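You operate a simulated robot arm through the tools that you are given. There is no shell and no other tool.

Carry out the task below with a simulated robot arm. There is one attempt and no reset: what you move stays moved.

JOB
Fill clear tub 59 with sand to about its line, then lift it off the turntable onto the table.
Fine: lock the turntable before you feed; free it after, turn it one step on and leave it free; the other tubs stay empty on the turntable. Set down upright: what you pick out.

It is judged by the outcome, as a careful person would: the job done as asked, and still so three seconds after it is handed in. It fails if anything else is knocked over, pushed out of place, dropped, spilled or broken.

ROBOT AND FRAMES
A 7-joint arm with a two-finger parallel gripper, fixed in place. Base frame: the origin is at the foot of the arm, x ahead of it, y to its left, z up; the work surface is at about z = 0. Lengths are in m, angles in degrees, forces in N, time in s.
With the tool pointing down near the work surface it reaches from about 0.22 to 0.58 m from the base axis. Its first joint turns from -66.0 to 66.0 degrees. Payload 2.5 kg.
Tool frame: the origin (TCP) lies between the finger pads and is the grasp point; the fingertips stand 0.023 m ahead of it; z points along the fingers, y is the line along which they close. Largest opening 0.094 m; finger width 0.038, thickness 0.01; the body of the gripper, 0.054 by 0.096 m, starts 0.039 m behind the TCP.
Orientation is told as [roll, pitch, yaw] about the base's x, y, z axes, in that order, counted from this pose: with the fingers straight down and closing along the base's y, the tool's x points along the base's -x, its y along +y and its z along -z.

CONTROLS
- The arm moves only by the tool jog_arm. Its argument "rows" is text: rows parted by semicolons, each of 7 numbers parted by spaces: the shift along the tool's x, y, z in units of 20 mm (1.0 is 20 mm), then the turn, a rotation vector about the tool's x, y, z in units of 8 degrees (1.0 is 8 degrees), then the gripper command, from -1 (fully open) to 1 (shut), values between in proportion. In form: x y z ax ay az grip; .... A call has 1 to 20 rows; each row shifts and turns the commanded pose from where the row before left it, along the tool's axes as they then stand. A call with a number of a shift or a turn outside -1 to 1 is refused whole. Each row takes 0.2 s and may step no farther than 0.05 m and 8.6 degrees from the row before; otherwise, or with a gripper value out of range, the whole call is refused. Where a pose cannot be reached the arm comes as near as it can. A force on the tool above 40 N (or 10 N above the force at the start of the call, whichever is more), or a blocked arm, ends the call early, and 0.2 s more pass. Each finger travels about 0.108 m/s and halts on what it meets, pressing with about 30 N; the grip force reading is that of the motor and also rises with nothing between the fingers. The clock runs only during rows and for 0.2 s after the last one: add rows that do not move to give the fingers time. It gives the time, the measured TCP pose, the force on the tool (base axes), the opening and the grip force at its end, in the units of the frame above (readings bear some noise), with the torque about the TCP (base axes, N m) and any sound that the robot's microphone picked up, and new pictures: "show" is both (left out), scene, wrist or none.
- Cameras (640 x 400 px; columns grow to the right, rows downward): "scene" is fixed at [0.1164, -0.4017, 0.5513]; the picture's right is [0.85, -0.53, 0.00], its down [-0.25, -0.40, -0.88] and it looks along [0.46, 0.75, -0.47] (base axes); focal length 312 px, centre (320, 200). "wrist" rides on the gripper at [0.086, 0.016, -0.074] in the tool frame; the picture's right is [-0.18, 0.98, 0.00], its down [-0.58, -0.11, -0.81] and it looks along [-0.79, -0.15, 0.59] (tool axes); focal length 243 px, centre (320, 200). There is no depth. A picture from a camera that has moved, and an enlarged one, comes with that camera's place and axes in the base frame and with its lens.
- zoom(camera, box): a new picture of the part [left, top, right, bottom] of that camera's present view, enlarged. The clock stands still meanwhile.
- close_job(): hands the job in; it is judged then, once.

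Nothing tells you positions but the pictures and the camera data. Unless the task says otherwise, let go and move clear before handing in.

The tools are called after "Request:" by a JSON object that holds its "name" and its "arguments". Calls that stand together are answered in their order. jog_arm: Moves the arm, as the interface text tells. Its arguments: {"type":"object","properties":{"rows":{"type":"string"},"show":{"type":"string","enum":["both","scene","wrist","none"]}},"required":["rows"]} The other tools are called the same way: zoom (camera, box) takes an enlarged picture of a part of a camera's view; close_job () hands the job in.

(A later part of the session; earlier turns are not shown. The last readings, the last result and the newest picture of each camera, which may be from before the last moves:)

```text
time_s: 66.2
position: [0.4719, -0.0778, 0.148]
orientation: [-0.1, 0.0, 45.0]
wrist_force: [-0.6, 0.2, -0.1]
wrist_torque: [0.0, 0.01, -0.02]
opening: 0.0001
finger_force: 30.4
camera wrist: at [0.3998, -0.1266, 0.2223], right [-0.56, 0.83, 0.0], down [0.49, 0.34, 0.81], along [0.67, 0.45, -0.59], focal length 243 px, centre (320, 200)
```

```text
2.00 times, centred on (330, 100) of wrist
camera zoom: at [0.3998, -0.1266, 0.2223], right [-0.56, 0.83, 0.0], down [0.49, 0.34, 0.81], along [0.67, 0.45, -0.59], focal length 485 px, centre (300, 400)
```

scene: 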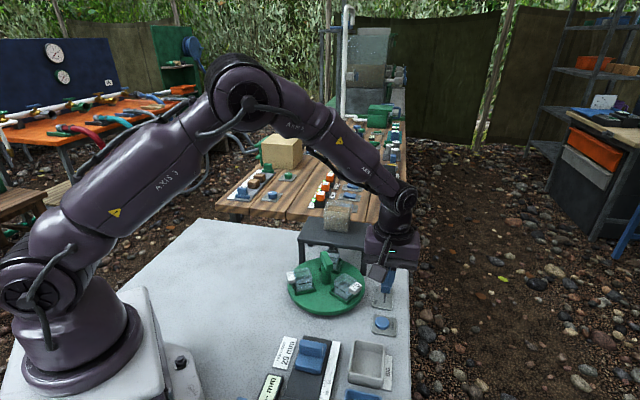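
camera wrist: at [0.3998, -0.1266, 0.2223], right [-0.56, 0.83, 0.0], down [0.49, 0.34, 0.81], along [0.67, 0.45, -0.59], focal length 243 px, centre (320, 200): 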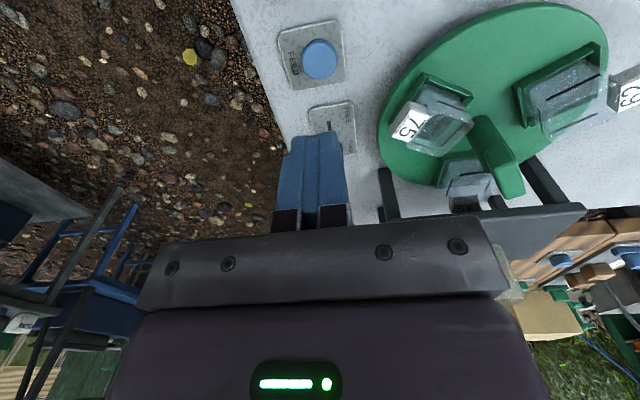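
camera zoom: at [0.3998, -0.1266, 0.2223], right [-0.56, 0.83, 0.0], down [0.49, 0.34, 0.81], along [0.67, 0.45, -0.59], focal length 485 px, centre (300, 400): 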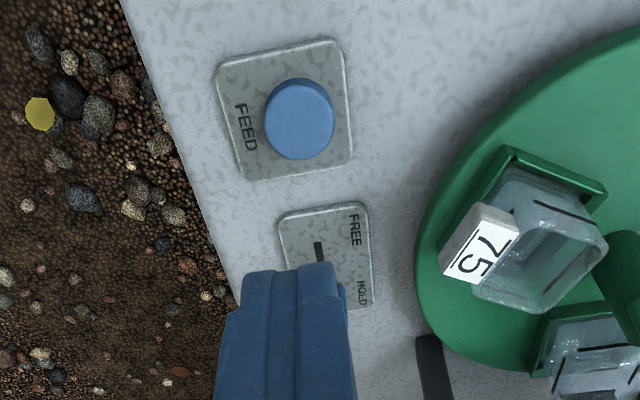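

The fingers are right above the FEED button and the scene camera has a clear view of tub 59. I'll come down to just above the button.

Request:
{"name": "jog_arm", "arguments": {"rows": "-0.02 0 1 0 0 0 1;0 0 1 0 0 0 1;0 0 1 0 0 0 1;0 0 1 0 0 0 1;0 0 0.9 0 0 0 1;0 0 0 0 0 0 1", "show": "both"}}

Request:
{"name": "zoom", "arguments": {"camera": "scene", "box": [300, 220, 400, 345]}}

```text
time_s: 67.5
position: [0.4718, -0.0759, 0.0505]
orientation: [-0.1, 0.0, 45.1]
wrist_force: [0.7, 0.3, 0.4]
wrist_torque: [-0.02, 0.02, 0.0]
opening: 0.0
finger_force: 29.9
camera wrist: at [0.4008, -0.1249, 0.1252], right [-0.56, 0.83, 0.0], down [0.49, 0.34, 0.81], along [0.67, 0.45, -0.59], focal length 243 px, centre (320, 200)
```

scene: 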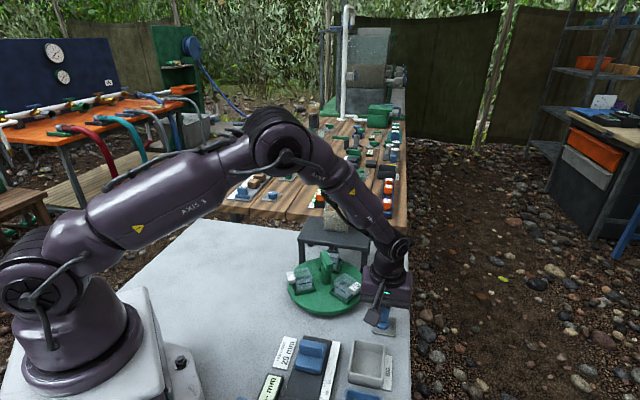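
wrist: 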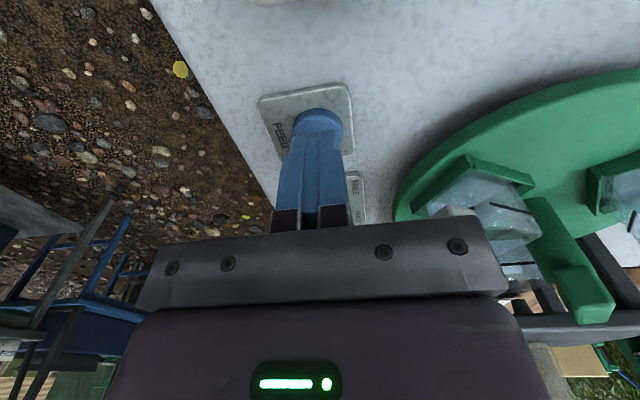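

```text
3.20 times, centred on (350, 282) of scene
camera zoom: at [0.1164, -0.4017, 0.5513], right [0.85, -0.53, 0.0], down [-0.25, -0.4, -0.88], along [0.46, 0.75, -0.47], focal length 999 px, centre (224, -64)
```

zoom: 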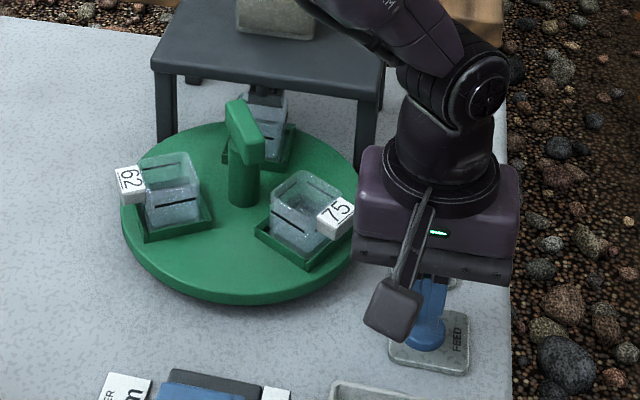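

Tub 59 stays visible from here. I'll press in small steps to find the button's contact.

Request:
{"name": "jog_arm", "arguments": {"rows": "0 0 0.3 0 0 0 1;0 0 0.1 0 0 0 1", "show": "none"}}

Request:
{"name": "zoom", "arguments": {"camera": "scene", "box": [325, 235, 365, 280]}}

```text
time_s: 68.2
position: [0.4722, -0.0748, 0.0439]
orientation: [-0.1, 0.1, 44.9]
wrist_force: [-0.3, 0.4, -0.2]
wrist_torque: [-0.04, 0.02, 0.0]
opening: 0.0
finger_force: 30.1
```

```text
8.89 times, centred on (345, 258) of scene
camera zoom: at [0.1164, -0.4017, 0.5513], right [0.85, -0.53, 0.0], down [-0.25, -0.4, -0.88], along [0.46, 0.75, -0.47], focal length 2776 px, centre (98, -311)
```

zoom: 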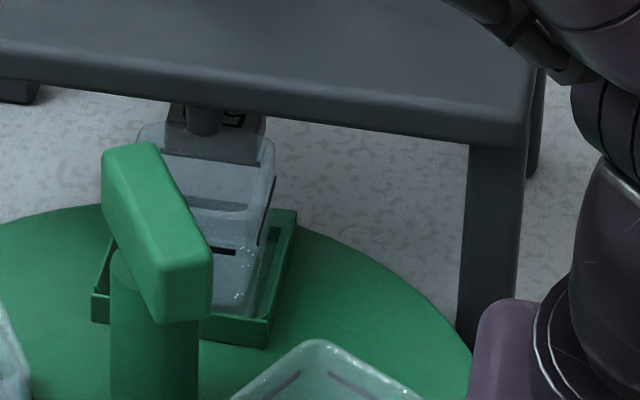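

Request:
{"name": "jog_arm", "arguments": {"rows": "0 0 0.15 0 0 0 1;0 0 0.1 0 0 0 1", "show": "none"}}

Request:
{"name": "zoom", "arguments": {"camera": "scene", "box": [325, 235, 365, 280]}}

```text
time_s: 68.8
position: [0.4711, -0.0769, 0.0372]
orientation: [-0.2, 0.1, 44.8]
wrist_force: [0.2, -0.3, -0.3]
wrist_torque: [0.0, -0.01, -0.01]
opening: 0.0001
finger_force: 29.7
```

```text
8.89 times, centred on (345, 258) of scene
camera zoom: at [0.1164, -0.4017, 0.5513], right [0.85, -0.53, 0.0], down [-0.25, -0.4, -0.88], along [0.46, 0.75, -0.47], focal length 2776 px, centre (98, -311)
```

zoom: 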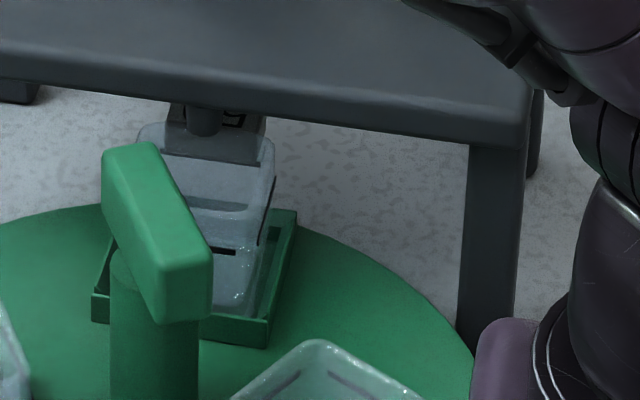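

No contact yet. I'll go on in 2 mm steps.

Request:
{"name": "jog_arm", "arguments": {"rows": "0 0 0.1 0 0 0 1", "show": "wrist"}}

Request:
{"name": "zoom", "arguments": {"camera": "scene", "box": [325, 235, 365, 280]}}

Request:
{"name": "zoom", "arguments": {"camera": "wrist", "box": [240, 70, 400, 230]}}

```text
time_s: 69.2
position: [0.4732, -0.077, 0.0343]
orientation: [-0.1, 0.0, 45.0]
wrist_force: [-0.4, 0.4, -0.6]
wrist_torque: [0.03, 0.02, 0.02]
opening: 0.0
finger_force: 30.2
camera wrist: at [0.4008, -0.1256, 0.1099], right [-0.56, 0.83, 0.0], down [0.49, 0.34, 0.81], along [0.67, 0.45, -0.59], focal length 243 px, centre (320, 200)
```

wrist: 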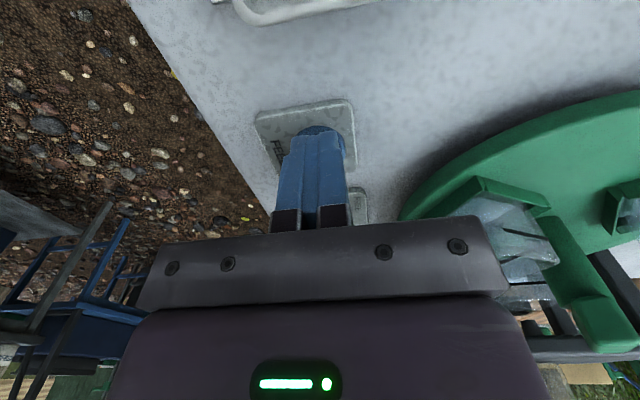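

```text
8.89 times, centred on (345, 258) of scene
camera zoom: at [0.1164, -0.4017, 0.5513], right [0.85, -0.53, 0.0], down [-0.25, -0.4, -0.88], along [0.46, 0.75, -0.47], focal length 2776 px, centre (98, -311)
```

zoom: 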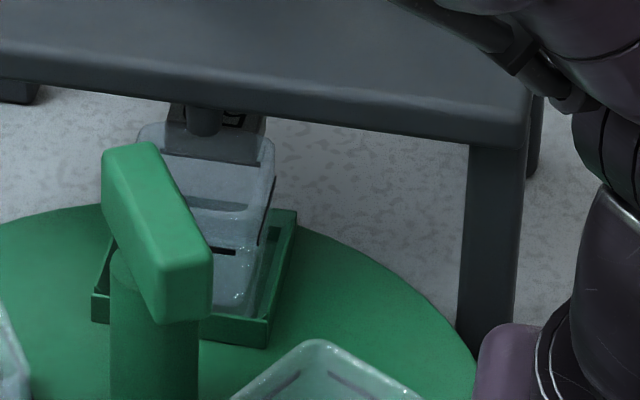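

```text
2.50 times, centred on (320, 150) of wrist
camera zoom: at [0.4008, -0.1256, 0.1099], right [-0.56, 0.83, 0.0], down [0.49, 0.34, 0.81], along [0.67, 0.45, -0.59], focal length 606 px, centre (320, 325)
```

zoom: 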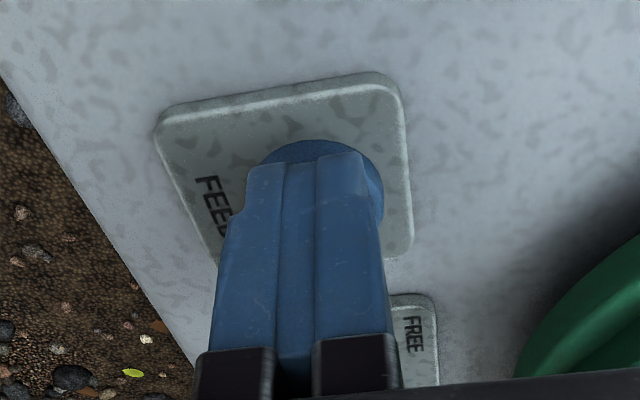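

The tips are just at the button's top. I'll press a little more and watch the force and the tub.

Request:
{"name": "jog_arm", "arguments": {"rows": "0 0 0.1 0 0 0 1", "show": "none"}}

Request:
{"name": "zoom", "arguments": {"camera": "scene", "box": [325, 235, 365, 280]}}

```text
time_s: 69.5
position: [0.4735, -0.0759, 0.0336]
orientation: [-0.1, 0.1, 44.9]
wrist_force: [-0.7, -0.6, 2.0]
wrist_torque: [-0.01, 0.0, 0.03]
opening: 0.0
finger_force: 29.9
heard: click
```

```text
8.89 times, centred on (345, 258) of scene
camera zoom: at [0.1164, -0.4017, 0.5513], right [0.85, -0.53, 0.0], down [-0.25, -0.4, -0.88], along [0.46, 0.75, -0.47], focal length 2776 px, centre (98, -311)
```

zoom: 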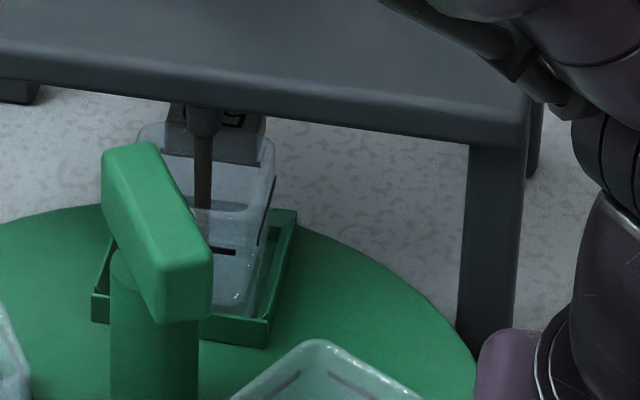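

The feed clicked on and sand is flowing into tub 59. I'll release to see whether the flow stops with the button and how much came out.

Request:
{"name": "jog_arm", "arguments": {"rows": "0 0 -0.25 0 0 0 1", "show": "none"}}

Request:
{"name": "zoom", "arguments": {"camera": "scene", "box": [325, 235, 365, 280]}}

```text
time_s: 70.0
position: [0.4722, -0.0756, 0.0377]
orientation: [-0.1, 0.1, 45.0]
wrist_force: [-0.3, -0.5, 0.9]
wrist_torque: [0.0, 0.01, 0.01]
opening: 0.0
finger_force: 29.9
```

```text
8.89 times, centred on (345, 258) of scene
camera zoom: at [0.1164, -0.4017, 0.5513], right [0.85, -0.53, 0.0], down [-0.25, -0.4, -0.88], along [0.46, 0.75, -0.47], focal length 2776 px, centre (98, -311)
```

zoom: 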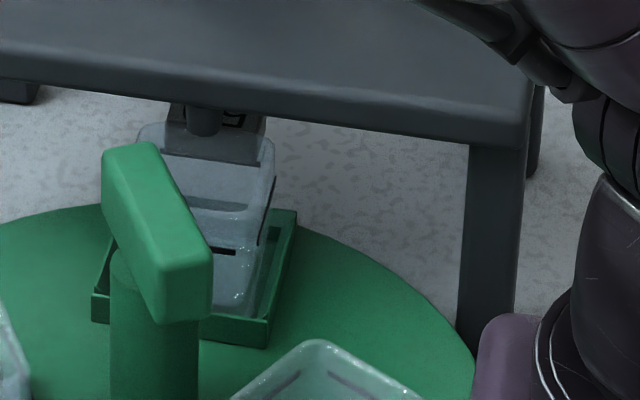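

The flow stops as soon as the button is released, and the amount so far is tiny. I'll press and hold for about a second, then look.

Request:
{"name": "jog_arm", "arguments": {"rows": "0 0 0.25 0 0 0 1;0 0 0 0 0 0 1;0 0 0 0 0 0 1;0 0 0 0 0 0 1;0 0 0 0 0 0 1", "show": "none"}}

Request:
{"name": "zoom", "arguments": {"camera": "scene", "box": [325, 235, 365, 280]}}

```text
time_s: 71.2
position: [0.4727, -0.0771, 0.0329]
orientation: [-0.1, 0.0, 45.0]
wrist_force: [-0.3, 0.4, 2.9]
wrist_torque: [0.04, 0.02, 0.01]
opening: 0.0001
finger_force: 29.7
heard: click
```

```text
8.89 times, centred on (345, 258) of scene
camera zoom: at [0.1164, -0.4017, 0.5513], right [0.85, -0.53, 0.0], down [-0.25, -0.4, -0.88], along [0.46, 0.75, -0.47], focal length 2776 px, centre (98, -311)
```

zoom: 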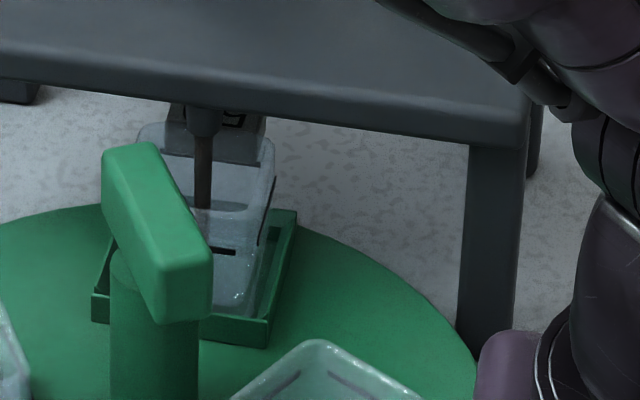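

Request:
{"name": "jog_arm", "arguments": {"rows": "0 0 0 0 0 0 1;0 0 0 0 0 0 1;0 0 0 0 0 0 1;0 0 0 0 0 0 1", "show": "none"}}

Request:
{"name": "zoom", "arguments": {"camera": "scene", "box": [332, 242, 362, 276]}}

```text
time_s: 72.2
position: [0.4728, -0.0753, 0.0327]
orientation: [-0.1, 0.2, 44.9]
wrist_force: [0.2, -0.2, 2.3]
wrist_torque: [0.03, 0.01, 0.03]
opening: 0.0001
finger_force: 30.1
```

```text
11.76 times, centred on (347, 259) of scene
camera zoom: at [0.1164, -0.4017, 0.5513], right [0.85, -0.53, 0.0], down [-0.25, -0.4, -0.88], along [0.46, 0.75, -0.47], focal length 3674 px, centre (2, -494)
```

zoom: 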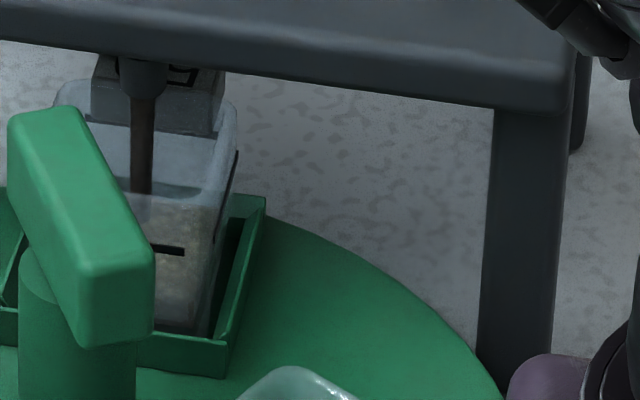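

Request:
{"name": "zoom", "arguments": {"camera": "scene", "box": [334, 246, 354, 273]}}

Request:
{"name": "zoom", "arguments": {"camera": "wrist", "box": [440, 160, 640, 340]}}

```text
14.81 times, centred on (344, 260) of scene
camera zoom: at [0.1164, -0.4017, 0.5513], right [0.85, -0.53, 0.0], down [-0.25, -0.4, -0.88], along [0.46, 0.75, -0.47], focal length 4627 px, centre (-36, -682)
```

zoom: 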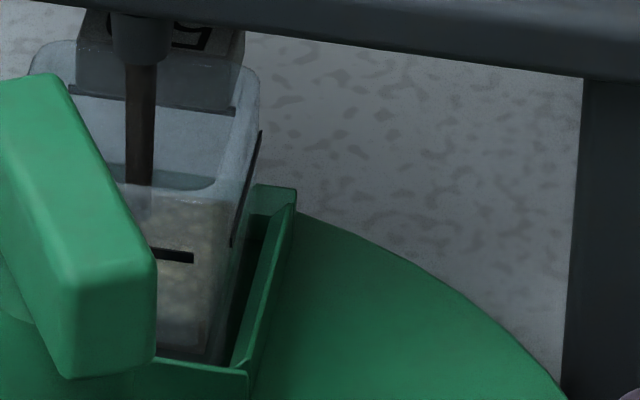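

```text
2.22 times, centred on (540, 250) of wrist
camera zoom: at [0.4013, -0.1254, 0.1076], right [-0.56, 0.83, 0.0], down [0.49, 0.34, 0.81], along [0.67, 0.45, -0.59], focal length 539 px, centre (-169, 89)
```

zoom: 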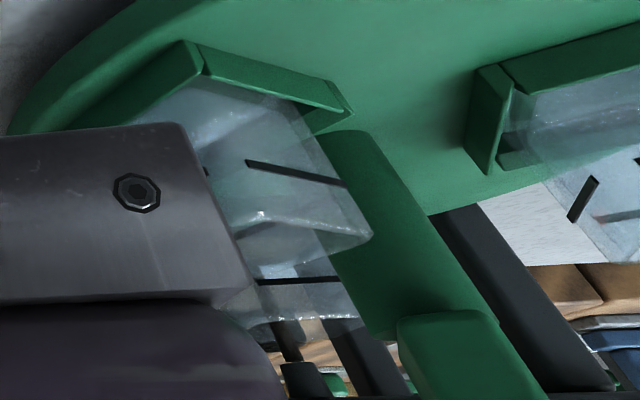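

Sand now covers the tub's floor but is still well below the line. I'll keep holding and check every second.

Request:
{"name": "jog_arm", "arguments": {"rows": "0 0 0 0 0 0 1;0 0 0 0 0 0 1;0 0 0 0 0 0 1;0 0 0 0 0 0 1", "show": "none"}}

Request:
{"name": "zoom", "arguments": {"camera": "scene", "box": [334, 246, 354, 273]}}

```text
time_s: 73.2
position: [0.4738, -0.0751, 0.0336]
orientation: [-0.1, 0.1, 45.0]
wrist_force: [0.4, -0.2, 2.8]
wrist_torque: [0.0, -0.02, 0.03]
opening: 0.0001
finger_force: 29.8
```

```text
14.81 times, centred on (344, 260) of scene
camera zoom: at [0.1164, -0.4017, 0.5513], right [0.85, -0.53, 0.0], down [-0.25, -0.4, -0.88], along [0.46, 0.75, -0.47], focal length 4627 px, centre (-36, -682)
```

zoom: 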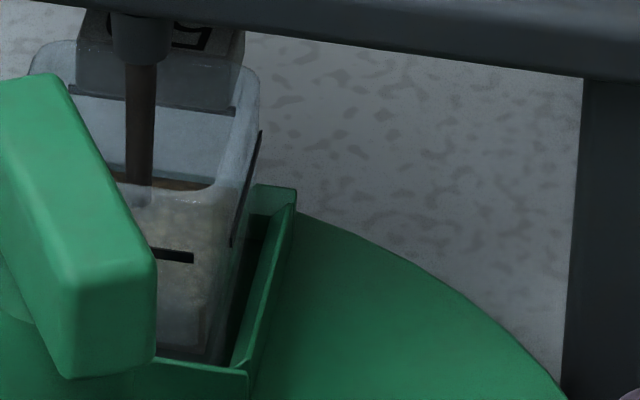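

The sand's far edge has risen; it's about halfway to the back wall's line. I'll hold on for 1.5 s more.

Request:
{"name": "jog_arm", "arguments": {"rows": "0 0 0 0 0 0 1;0 0 0 0 0 0 1;0 0 0 0 0 0 1;0 0 0 0 0 0 1;0 0 0 0 0 0 1;0 0 0 0 0 0 1", "show": "none"}}

Request:
{"name": "zoom", "arguments": {"camera": "scene", "box": [334, 246, 354, 273]}}

```text
time_s: 74.5
position: [0.4728, -0.0758, 0.0326]
orientation: [-0.1, 0.1, 45.0]
wrist_force: [0.5, -0.4, 2.4]
wrist_torque: [0.03, -0.05, 0.01]
opening: 0.0002
finger_force: 30.2
```

```text
14.81 times, centred on (344, 260) of scene
camera zoom: at [0.1164, -0.4017, 0.5513], right [0.85, -0.53, 0.0], down [-0.25, -0.4, -0.88], along [0.46, 0.75, -0.47], focal length 4627 px, centre (-36, -682)
```

zoom: 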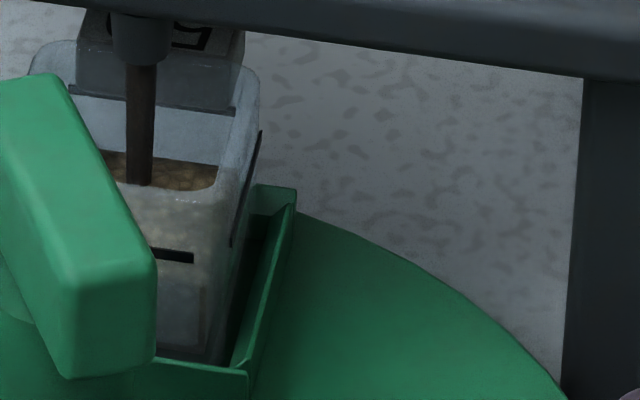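

The level is rising steadily at about 3.5 mm per second, with about 1 cm still to go to the line. Holding 1.6 s more.

Request:
{"name": "jog_arm", "arguments": {"rows": "0 0 0 0 0 0 1;0 0 0 0 0 0 1;0 0 0 0 0 0 1;0 0 0 0 0 0 1;0 0 0 0 0 0 1;0 0 0 0 0 0 1;0 0 0 0 0 0 1", "show": "none"}}

Request:
{"name": "zoom", "arguments": {"camera": "scene", "box": [334, 246, 354, 273]}}

```text
time_s: 76.2
position: [0.4725, -0.0766, 0.0328]
orientation: [-0.1, 0.0, 45.0]
wrist_force: [0.8, -0.4, 2.5]
wrist_torque: [0.02, -0.03, 0.01]
opening: 0.0003
finger_force: 29.9
```

```text
14.81 times, centred on (344, 260) of scene
camera zoom: at [0.1164, -0.4017, 0.5513], right [0.85, -0.53, 0.0], down [-0.25, -0.4, -0.88], along [0.46, 0.75, -0.47], focal length 4627 px, centre (-36, -682)
```

zoom: 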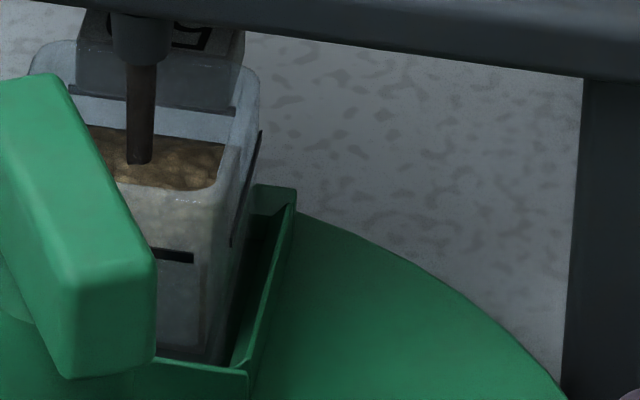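

The sand edge is now about two thirds of the way to the line. I'll hold for 1.2 s more and check again.

Request:
{"name": "jog_arm", "arguments": {"rows": "0 0 0 0 0 0 1;0 0 0 0 0 0 1;0 0 0 0 0 0 1;0 0 0 0 0 0 1;0 0 0 0 0 0 1", "show": "none"}}

Request:
{"name": "zoom", "arguments": {"camera": "scene", "box": [334, 246, 354, 273]}}

Request:
{"name": "zoom", "arguments": {"camera": "scene", "box": [334, 247, 352, 261]}}

```text
time_s: 77.3
position: [0.4729, -0.0751, 0.0339]
orientation: [-0.1, 0.1, 45.0]
wrist_force: [0.2, -0.8, 2.5]
wrist_torque: [0.09, -0.01, 0.0]
opening: 0.0
finger_force: 29.9
```

```text
14.81 times, centred on (344, 260) of scene
camera zoom: at [0.1164, -0.4017, 0.5513], right [0.85, -0.53, 0.0], down [-0.25, -0.4, -0.88], along [0.46, 0.75, -0.47], focal length 4627 px, centre (-36, -682)
```

zoom: 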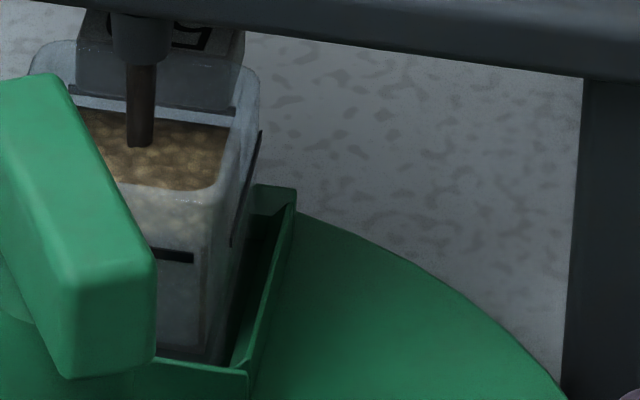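

```text
16.00 times, centred on (343, 254) of scene
camera zoom: at [0.1164, -0.4017, 0.5513], right [0.85, -0.53, 0.0], down [-0.25, -0.4, -0.88], along [0.46, 0.75, -0.47], focal length 4997 px, centre (-48, -664)
```

zoom: 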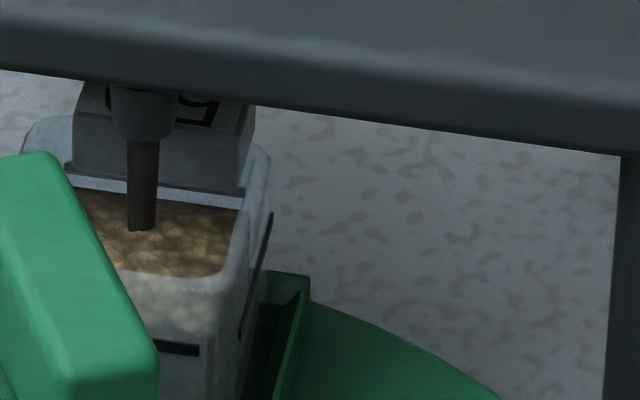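

Request:
{"name": "zoom", "arguments": {"camera": "scene", "box": [337, 254, 349, 272]}}

Request:
{"name": "zoom", "arguments": {"camera": "scene", "box": [335, 249, 351, 261]}}

```text
16.00 times, centred on (343, 263) of scene
camera zoom: at [0.1164, -0.4017, 0.5513], right [0.85, -0.53, 0.0], down [-0.25, -0.4, -0.88], along [0.46, 0.75, -0.47], focal length 4997 px, centre (-48, -808)
```

zoom: 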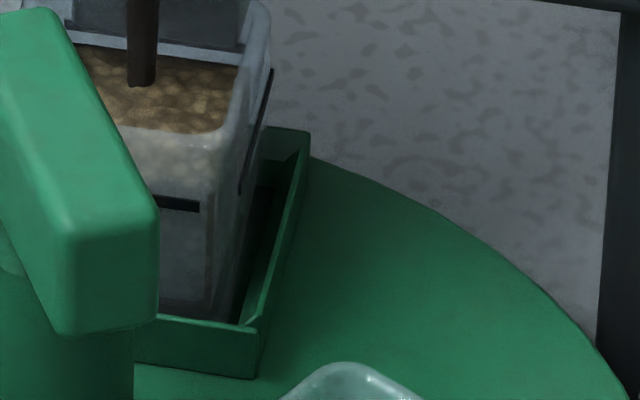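

```text
16.00 times, centred on (343, 255) of scene
camera zoom: at [0.1164, -0.4017, 0.5513], right [0.85, -0.53, 0.0], down [-0.25, -0.4, -0.88], along [0.46, 0.75, -0.47], focal length 4997 px, centre (-48, -680)
```

zoom: 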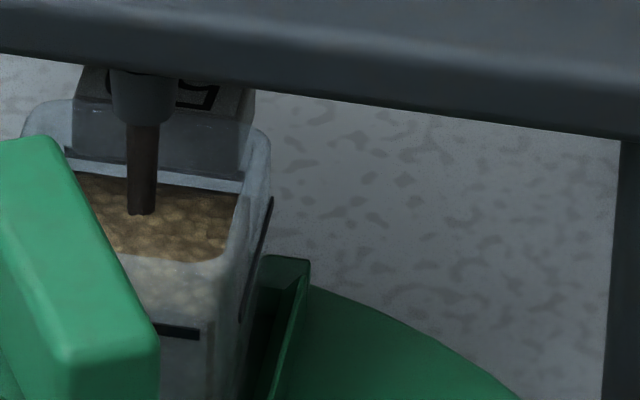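

Comparing front and back walls, the sand surface is now right at the line. I'll release the button at once.

Request:
{"name": "jog_arm", "arguments": {"rows": "0 0 -0.6 0 0 0 1", "show": "none"}}

Request:
{"name": "zoom", "arguments": {"camera": "scene", "box": [335, 249, 351, 261]}}

Request:
{"name": "zoom", "arguments": {"camera": "scene", "box": [337, 254, 349, 272]}}

```text
time_s: 77.8
position: [0.4717, -0.076, 0.0453]
orientation: [0.1, 0.2, 44.9]
wrist_force: [0.0, 0.2, -0.7]
wrist_torque: [0.0, 0.01, 0.0]
opening: 0.0
finger_force: 29.9
```

```text
16.00 times, centred on (343, 255) of scene
camera zoom: at [0.1164, -0.4017, 0.5513], right [0.85, -0.53, 0.0], down [-0.25, -0.4, -0.88], along [0.46, 0.75, -0.47], focal length 4997 px, centre (-48, -680)
```

zoom: 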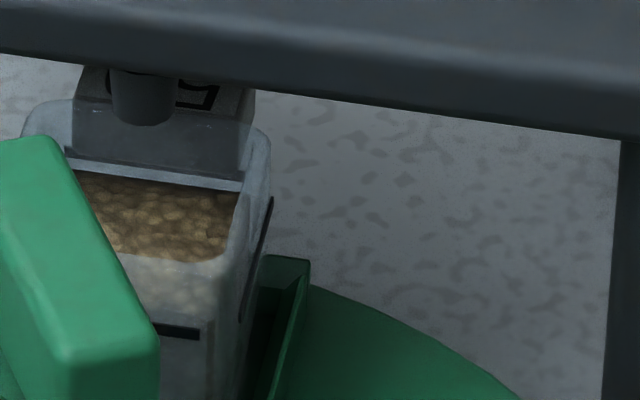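

```text
16.00 times, centred on (343, 263) of scene
camera zoom: at [0.1164, -0.4017, 0.5513], right [0.85, -0.53, 0.0], down [-0.25, -0.4, -0.88], along [0.46, 0.75, -0.47], focal length 4997 px, centre (-48, -808)
```

zoom: 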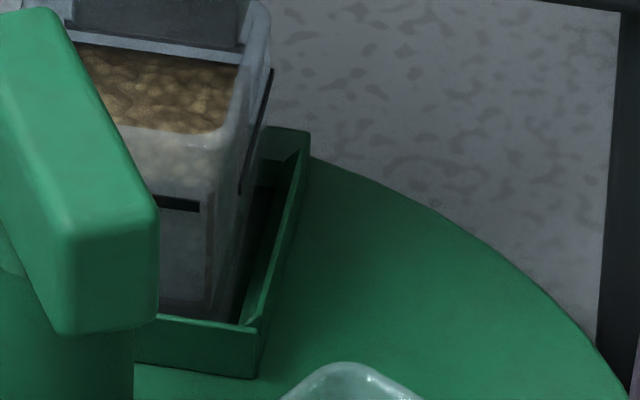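

The flow has stopped with the sand at the line. Now I'll go back to the slider to free the turntable.

Request:
{"name": "jog_arm", "arguments": {"rows": "0 0 -1 0 0 0 1;0 0 -1 0 0 0 1;0 0 -1 0 0 0 0.5;0 0 -1 0 0 0 0.1;0 0 -1 0 0 0 0.1;-0.946 -0.05 0 0 0 0 0.1;-0.946 -0.05 0 0 0 0 0.1;-0.946 -0.05 0 0 0 0 0.1;-0.946 -0.05 0 0 0 0 0.1;-0.946 -0.05 0 0 0 0 0.1;0 0 1 0 0 0 0.1;0 0 1 0 0 0 0.1;0 0 0.5 0 0 0 0.1;0 0 0 0 0 0 0.1", "show": "both"}}

Request:
{"name": "zoom", "arguments": {"camera": "scene", "box": [280, 215, 400, 335]}}

```text
time_s: 80.8
position: [0.5424, -0.014, 0.0938]
orientation: [-0.2, 0.0, 45.0]
wrist_force: [-0.3, -0.3, 0.1]
wrist_torque: [0.02, -0.01, -0.03]
opening: 0.0422
finger_force: 0.0
camera wrist: at [0.4715, -0.0628, 0.1689], right [-0.56, 0.83, 0.0], down [0.49, 0.34, 0.81], along [0.67, 0.45, -0.59], focal length 243 px, centre (320, 200)
```

scene: 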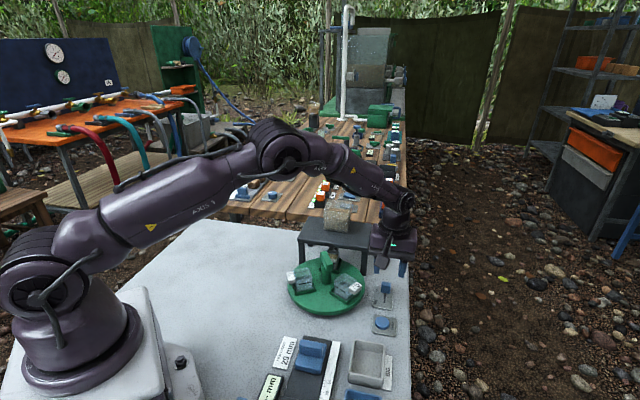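
wrist: 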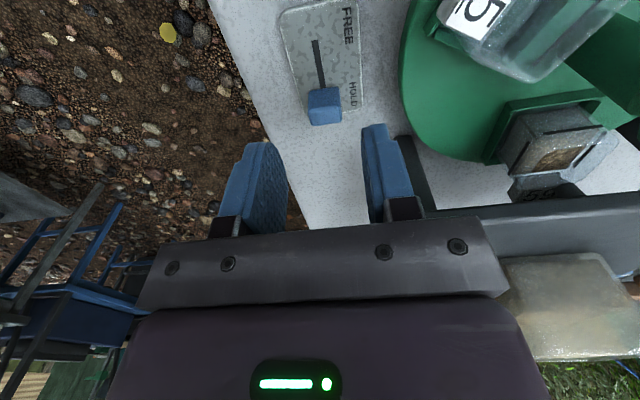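

```text
3.33 times, centred on (340, 275) of scene
camera zoom: at [0.1164, -0.4017, 0.5513], right [0.85, -0.53, 0.0], down [-0.25, -0.4, -0.88], along [0.46, 0.75, -0.47], focal length 1041 px, centre (253, -50)
```

zoom: 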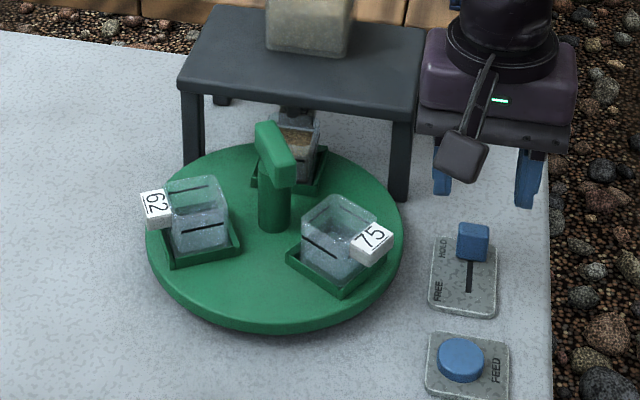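

The wrist camera sees tub 59's side from here, so I'll use it to check the level before unlocking.

Request:
{"name": "zoom", "arguments": {"camera": "wrist", "box": [480, 80, 640, 220]}}

Request:
{"name": "zoom", "arguments": {"camera": "scene", "box": [328, 242, 362, 276]}}

```text
2.86 times, centred on (560, 150) of wrist
camera zoom: at [0.4715, -0.0628, 0.1689], right [-0.56, 0.83, 0.0], down [0.49, 0.34, 0.81], along [0.67, 0.45, -0.59], focal length 693 px, centre (-366, 343)
```

zoom: 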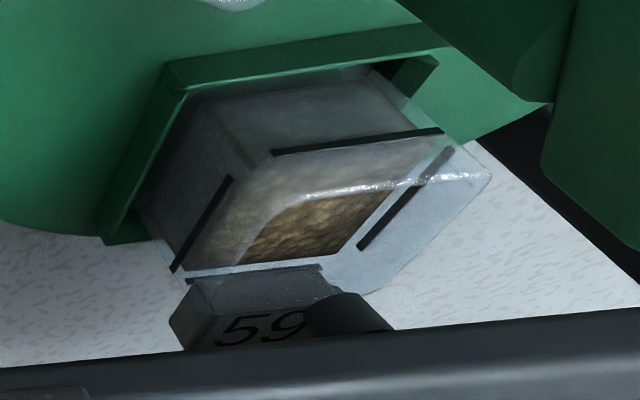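

```text
11.76 times, centred on (345, 259) of scene
camera zoom: at [0.1164, -0.4017, 0.5513], right [0.85, -0.53, 0.0], down [-0.25, -0.4, -0.88], along [0.46, 0.75, -0.47], focal length 3674 px, centre (26, -494)
```

zoom: 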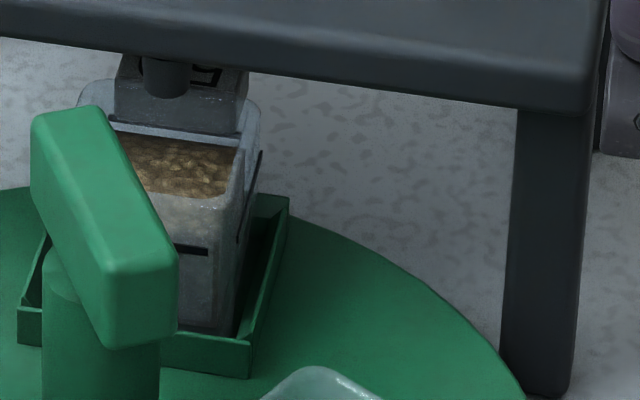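

The sand surface sits evenly within the four line marks, so it's filled to the line. Now I'll grip the knob and slide it to FREE.

Request:
{"name": "jog_arm", "arguments": {"rows": "0 0 1 0 0 0 0.1;0 0 1 0 0 0 0.1;0 0 0.8 0 0 0 0.1;0 0 0 0 0 0 0.7;0 0 0 0 0 0 0.7;0 0 0 0 0 0 0.7;0.4 0.03 0 0 0 0 0.7;0.4 0.03 0 0 0 0 0.7;0.4 0.03 0 0 0 0 0.7;0.3 0 0 0 0 0 0.7;0.15 0 0 0 0 0 0.7;0 0 0 0 0 0 0.7", "show": "wrist"}}

```text
time_s: 83.3
position: [0.5182, -0.0375, 0.0378]
orientation: [-0.2, 0.2, 44.9]
wrist_force: [6.5, -9.6, -17.6]
wrist_torque: [0.17, -0.08, -0.16]
opening: 0.0213
finger_force: 45.5
camera wrist: at [0.4458, -0.0856, 0.1124], right [-0.56, 0.83, 0.0], down [0.49, 0.34, 0.8], along [0.67, 0.45, -0.59], focal length 243 px, centre (320, 200)
```

wrist: 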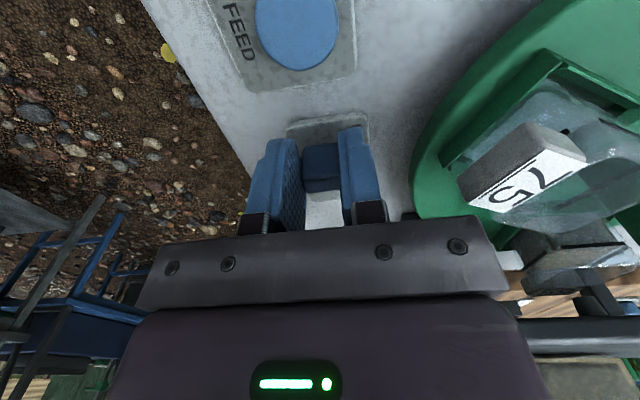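

Almost at FREE. I'll push the last few millimetres to the stop.

Request:
{"name": "jog_arm", "arguments": {"rows": "0.1 -0.03 0.02 0 0 0 0.7;0.1 0 0 0 0 0 0.7;0.08 0 0 0 0 0 0.7;0 0 0 0 0 0 0.7", "show": "none"}}

```text
time_s: 84.3
position: [0.5161, -0.0382, 0.0385]
orientation: [-0.2, -0.1, 45.0]
wrist_force: [21.4, -3.0, -29.7]
wrist_torque: [-0.28, 0.09, -0.06]
opening: 0.021
finger_force: 44.7
```

Request:
{"name": "jog_arm", "arguments": {"rows": "0.05 0 0.04 0 0 0 0.7;0.08 0 0 0 0 0 0.7;0 0 0 0 0 0 0.7", "show": "none"}}

Request:
{"name": "zoom", "arguments": {"camera": "wrist", "box": [240, 60, 440, 220]}}

```text
time_s: 85.2
position: [0.5139, -0.0393, 0.038]
orientation: [-0.3, -0.4, 45.0]
wrist_force: [29.1, 7.7, -22.9]
wrist_torque: [0.07, -0.09, -0.11]
opening: 0.0209
finger_force: 44.7
```

```text
2.50 times, centred on (340, 140) of wrist
camera zoom: at [0.4424, -0.089, 0.112], right [-0.57, 0.82, 0.0], down [0.48, 0.33, 0.81], along [0.67, 0.46, -0.59], focal length 606 px, centre (270, 350)
```

zoom: 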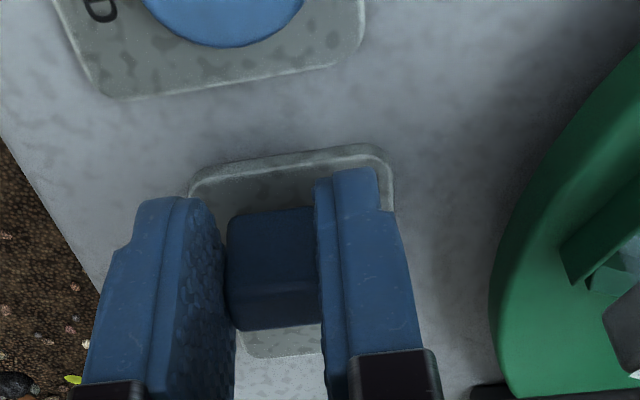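

The knob is at the FREE stop. I'll release, rise, and go back over the turntable handle.

Request:
{"name": "jog_arm", "arguments": {"rows": "-0.1 0 0 0 0 0 0.7;0 0 0 0 0 0 0.1;0 0 0 0 0 0 0.1;0 0 -1 0 0 0 0.1;0 0 -1 0 0 0 0.1;0 0 -1 0 0 0 0.1;0 0 -1 0 0 0 0.1;0 0 -1 0 0 0 0.1;0 0 -1 0 0 0 0.1;0 0 -1 0 0 0 0.1;0 0 -1 0 0 0 0.1", "show": "none"}}

Request:
{"name": "zoom", "arguments": {"camera": "scene", "box": [280, 215, 400, 335]}}

```text
time_s: 87.5
position: [0.5136, -0.041, 0.1979]
orientation: [0.0, 0.1, 44.9]
wrist_force: [-0.4, 0.1, 0.4]
wrist_torque: [-0.02, 0.03, -0.01]
opening: 0.0424
finger_force: 0.1
```

```text
3.33 times, centred on (340, 275) of scene
camera zoom: at [0.1164, -0.4017, 0.5513], right [0.85, -0.53, 0.0], down [-0.25, -0.4, -0.88], along [0.46, 0.75, -0.47], focal length 1041 px, centre (253, -50)
```

zoom: 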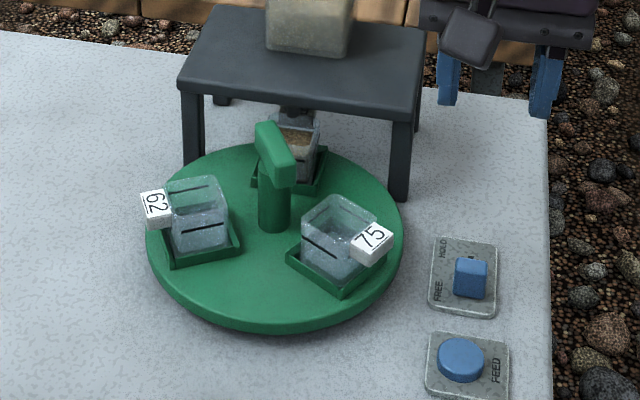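

The slider is at FREE with the table still in place. Moving over the handle.

Request:
{"name": "jog_arm", "arguments": {"rows": "-0.175 0.881 0 0 0 0 -0.1;-0.175 0.881 0 0 0 0 -0.1;-0.175 0.881 0 0 0 0 -0.1;-0.175 0.881 0 0 0 0 -0.1;-0.175 0.881 0 0 0 0 -0.1;-0.175 0.881 0 0 0 0 -0.1;-0.175 0.881 0 0 0 0 -0.1;-0.175 0.881 0 0 0 0 -0.1;0 0 0 0 0 -0.95 -0.1;0 0 0 0 0 -0.95 -0.1;0 0 0 0 0 -0.95 -0.1;0 0 0 0 0 -0.95 -0.1;0 0 0 0 0 -0.95 -0.1;0 0 1 0 0 0 -0.1;0 0 1 0 0 0 -0.1;0 0 1 0 0 0 -0.1;0 0 0 0 0 0 -0.1", "show": "both"}}

Request:
{"name": "zoom", "arguments": {"camera": "wrist", "box": [180, 40, 520, 240]}}

```text
time_s: 91.2
position: [0.435, 0.0799, 0.1378]
orientation: [0.0, 0.3, 83.1]
wrist_force: [0.4, -0.9, 0.4]
wrist_torque: [0.02, 0.0, 0.01]
opening: 0.0517
finger_force: 0.1
camera wrist: at [0.4089, -0.0033, 0.2114], right [-0.95, 0.3, 0.0], down [0.18, 0.57, 0.8], along [0.24, 0.77, -0.59], focal length 243 px, centre (320, 200)
```

scene: 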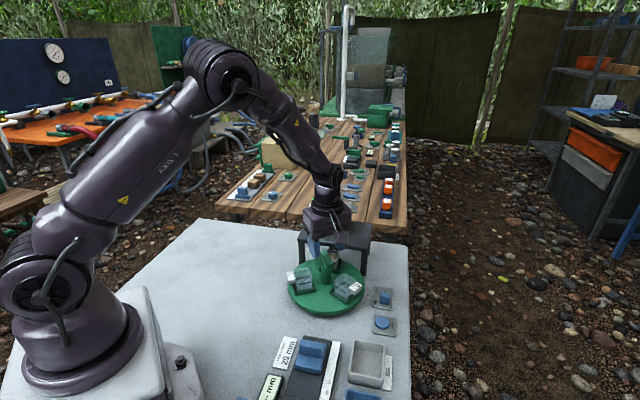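
wrist: 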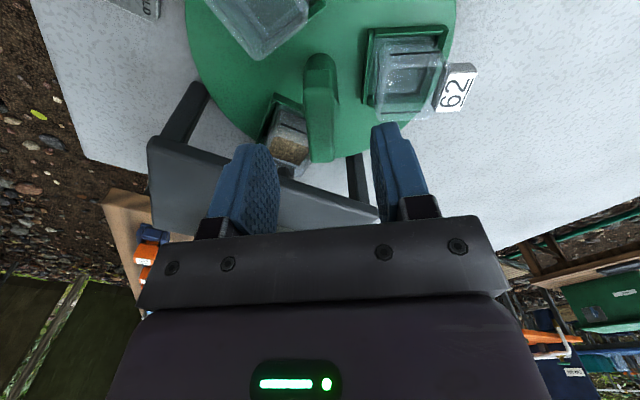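

```text
1.88 times, centred on (350, 140) of wrist
camera zoom: at [0.4089, -0.0033, 0.2114], right [-0.95, 0.3, 0.0], down [0.18, 0.57, 0.8], along [0.24, 0.77, -0.59], focal length 457 px, centre (264, 313)
```

zoom: 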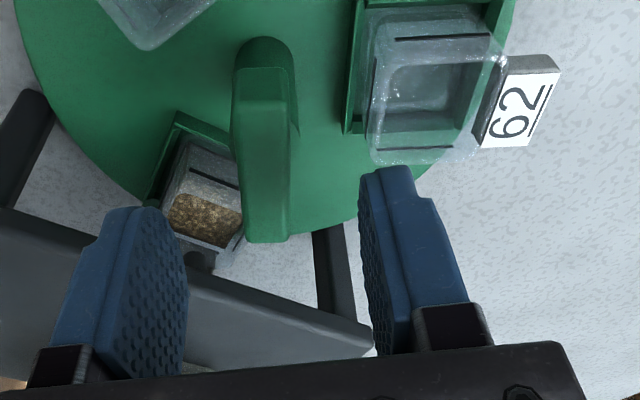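

The bar is aligned between the fingers. I'll lower, close loosely, and turn counter-clockwise gently with the filled tub.

Request:
{"name": "jog_arm", "arguments": {"rows": "0 0 1 0 0 0 -0.1;0 0 1 0 0 0 -0.1;0.04 0 0.2 0 0 0 -0.1;0 0 0 0 0 0 0.38;0 0 0 0 0 0 0.38;0 0 0 0 0 -0.3 0.38;0 0 0 0 0 -0.4 0.38;0 0 0 0 0 -0.5 0.38;0 0 0 0 0 -0.5 0.38;0 0 0 0 0 -0.5 0.38;0 0 0 0 0 -0.5 0.38;0 0 0 0 0 -0.5 0.38;0 0 0 0 0 0 0.38", "show": "wrist"}}

Request:
{"name": "zoom", "arguments": {"camera": "scene", "box": [270, 200, 390, 320]}}

```text
time_s: 94.0
position: [0.4354, 0.0744, 0.0933]
orientation: [0.0, 0.2, 108.1]
wrist_force: [5.0, -17.6, -3.5]
wrist_torque: [1.26, -0.3, -2.28]
opening: 0.0352
finger_force: 44.2
camera wrist: at [0.4475, -0.011, 0.1681], right [-0.99, -0.13, 0.0], down [-0.08, 0.59, 0.8], along [-0.1, 0.8, -0.6], focal length 243 px, centre (320, 200)
```

wrist: 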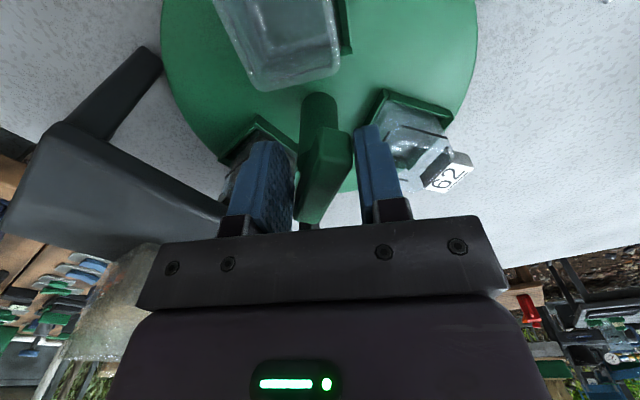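

```text
3.33 times, centred on (330, 260) of scene
camera zoom: at [0.1164, -0.4018, 0.5513], right [0.85, -0.53, 0.0], down [-0.25, -0.4, -0.88], along [0.46, 0.75, -0.47], focal length 1041 px, centre (287, 0)
```

zoom: 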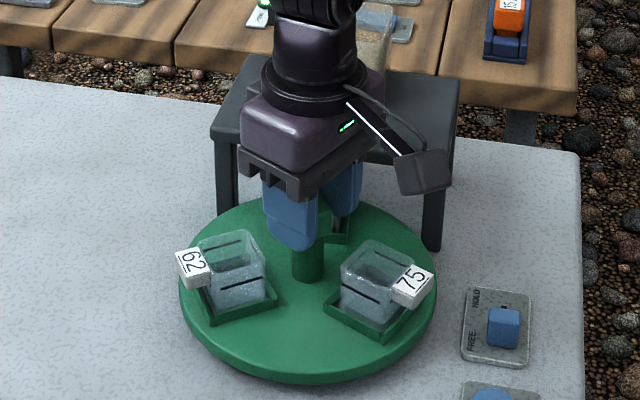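

The table is blocked in this direction too, about 7° past the station. Together with the first stop, this shows its travel is limited to about ±124° around tub 62's station, so one step on from here has to go clockwise. I'll back off and turn clockwise.

Request:
{"name": "jog_arm", "arguments": {"rows": "0 0 0 0 0 0.5 0.38;0 0 0 0 0 0.6 0.38;0 0 0 0 0 0.6 0.38;0 0 0 0 0 0.6 0.38;0 0 0 0 0 0.6 0.38;0 0 0 0 0 0.6 0.38;0 0 0 0 0 0.6 0.38;0 0 0 0 0 0.6 0.38;0 0 0 0 0 0 0.38", "show": "wrist"}}

Request:
{"name": "zoom", "arguments": {"camera": "scene", "box": [270, 200, 390, 320]}}

```text
time_s: 96.0
position: [0.4357, 0.0772, 0.0942]
orientation: [-0.1, 0.1, 70.9]
wrist_force: [0.0, -0.8, 0.2]
wrist_torque: [0.01, -0.04, 0.04]
opening: 0.0291
finger_force: 0.0
camera wrist: at [0.3924, 0.0026, 0.1683], right [-0.87, 0.5, 0.0], down [0.29, 0.52, 0.81], along [0.4, 0.7, -0.59], focal length 243 px, centre (320, 200)
```

wrist: 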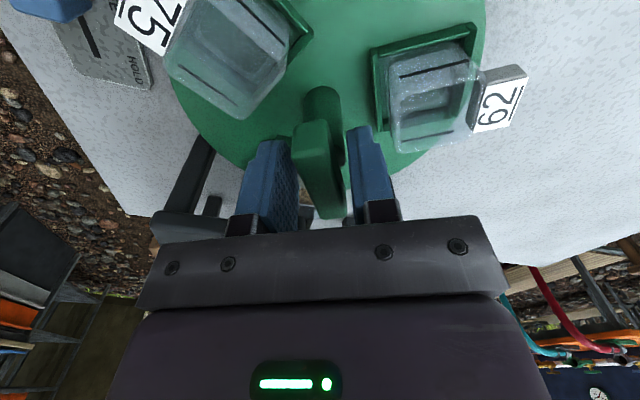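

```text
3.33 times, centred on (330, 260) of scene
camera zoom: at [0.1164, -0.4017, 0.5513], right [0.85, -0.53, 0.0], down [-0.25, -0.4, -0.88], along [0.46, 0.75, -0.47], focal length 1041 px, centre (287, 0)
```

zoom: 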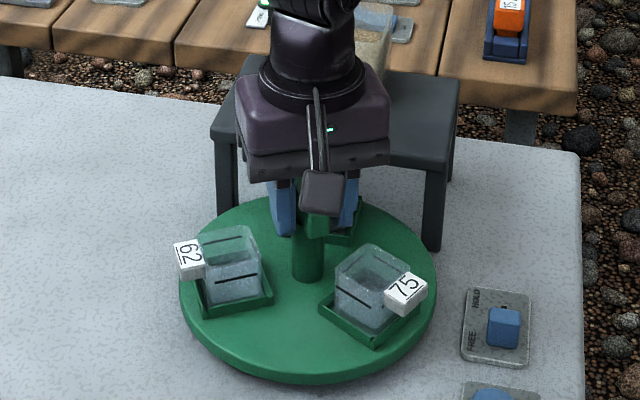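

Back at the station, now turning clockwise with the filled tub. I'll watch closely whether it leaves the station freely.

Request:
{"name": "jog_arm", "arguments": {"rows": "0 0 0 0 0 0.4 0.38;0 0 0 0 0 0.5 0.38;0 0 0 0 0 0.5 0.38;0 0 0 0 0 0.5 0.38;0 0 0 0 0 0 0.38", "show": "wrist"}}

Request:
{"name": "zoom", "arguments": {"camera": "scene", "box": [270, 200, 390, 320]}}

```text
time_s: 97.2
position: [0.434, 0.0802, 0.0925]
orientation: [-0.1, 0.1, 55.7]
wrist_force: [-1.4, 0.2, 0.3]
wrist_torque: [-0.01, 0.0, 0.03]
opening: 0.0299
finger_force: 0.5
camera wrist: at [0.3734, 0.0172, 0.1681], right [-0.71, 0.71, 0.0], down [0.42, 0.42, 0.81], along [0.57, 0.57, -0.59], focal length 243 px, centre (320, 200)
```

wrist: 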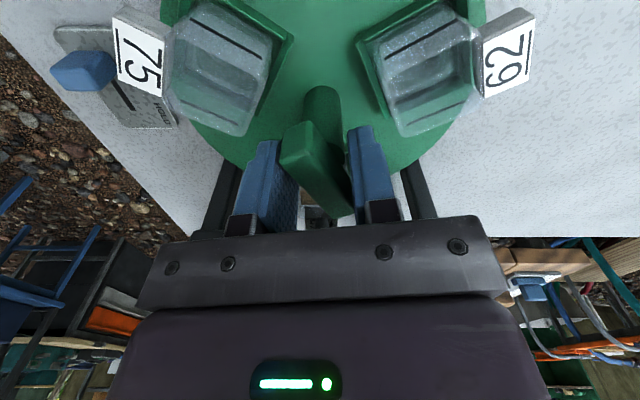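

```text
3.33 times, centred on (330, 260) of scene
camera zoom: at [0.1164, -0.4017, 0.5513], right [0.85, -0.53, 0.0], down [-0.25, -0.4, -0.88], along [0.46, 0.75, -0.47], focal length 1041 px, centre (287, 0)
```

zoom: 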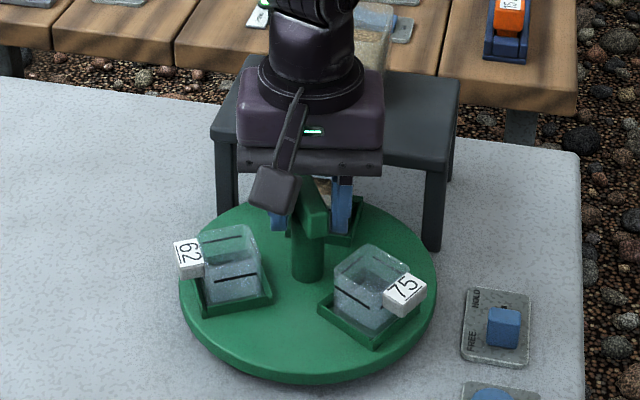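

The fingers are only now touching the bar (there is some play). I'll continue clockwise and see whether the table follows.

Request:
{"name": "jog_arm", "arguments": {"rows": "0 0 0 0 0 0.3 0.38;0 0 0 0 0 0.3 0.38;0 0 0 0 0 0.3 0.38;0 0 0 0 0 0 0.38", "show": "wrist"}}

Request:
{"name": "zoom", "arguments": {"camera": "scene", "box": [270, 200, 390, 320]}}

```text
time_s: 98.2
position: [0.4342, 0.0781, 0.0928]
orientation: [0.0, 0.2, 48.5]
wrist_force: [0.4, -0.5, -0.4]
wrist_torque: [0.01, 0.0, 0.02]
opening: 0.029
finger_force: 0.4
camera wrist: at [0.3665, 0.0248, 0.1678], right [-0.61, 0.79, 0.0], down [0.47, 0.37, 0.81], along [0.64, 0.49, -0.59], focal length 243 px, centre (320, 200)
```

wrist: 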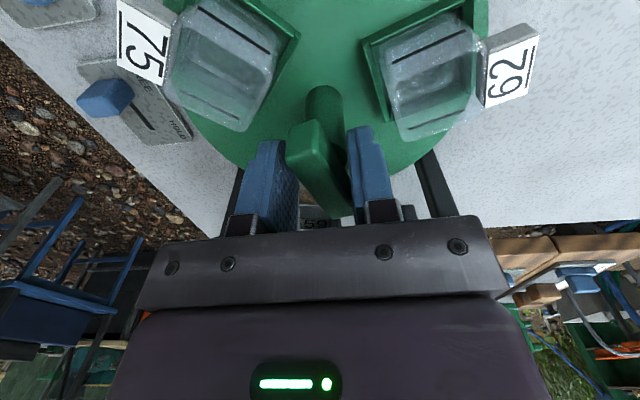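

```text
3.33 times, centred on (330, 260) of scene
camera zoom: at [0.1164, -0.4017, 0.5513], right [0.85, -0.53, 0.0], down [-0.25, -0.4, -0.88], along [0.46, 0.75, -0.47], focal length 1041 px, centre (287, 0)
```

zoom: 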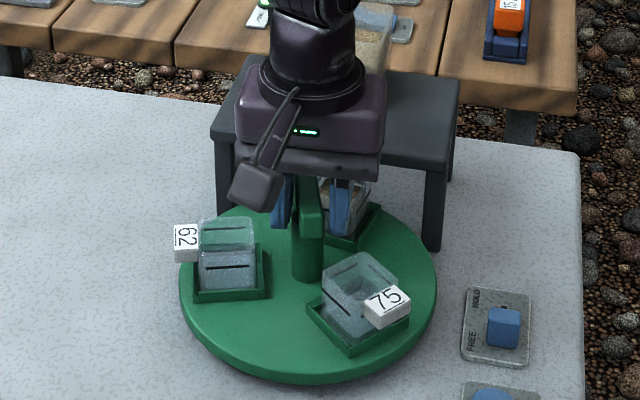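

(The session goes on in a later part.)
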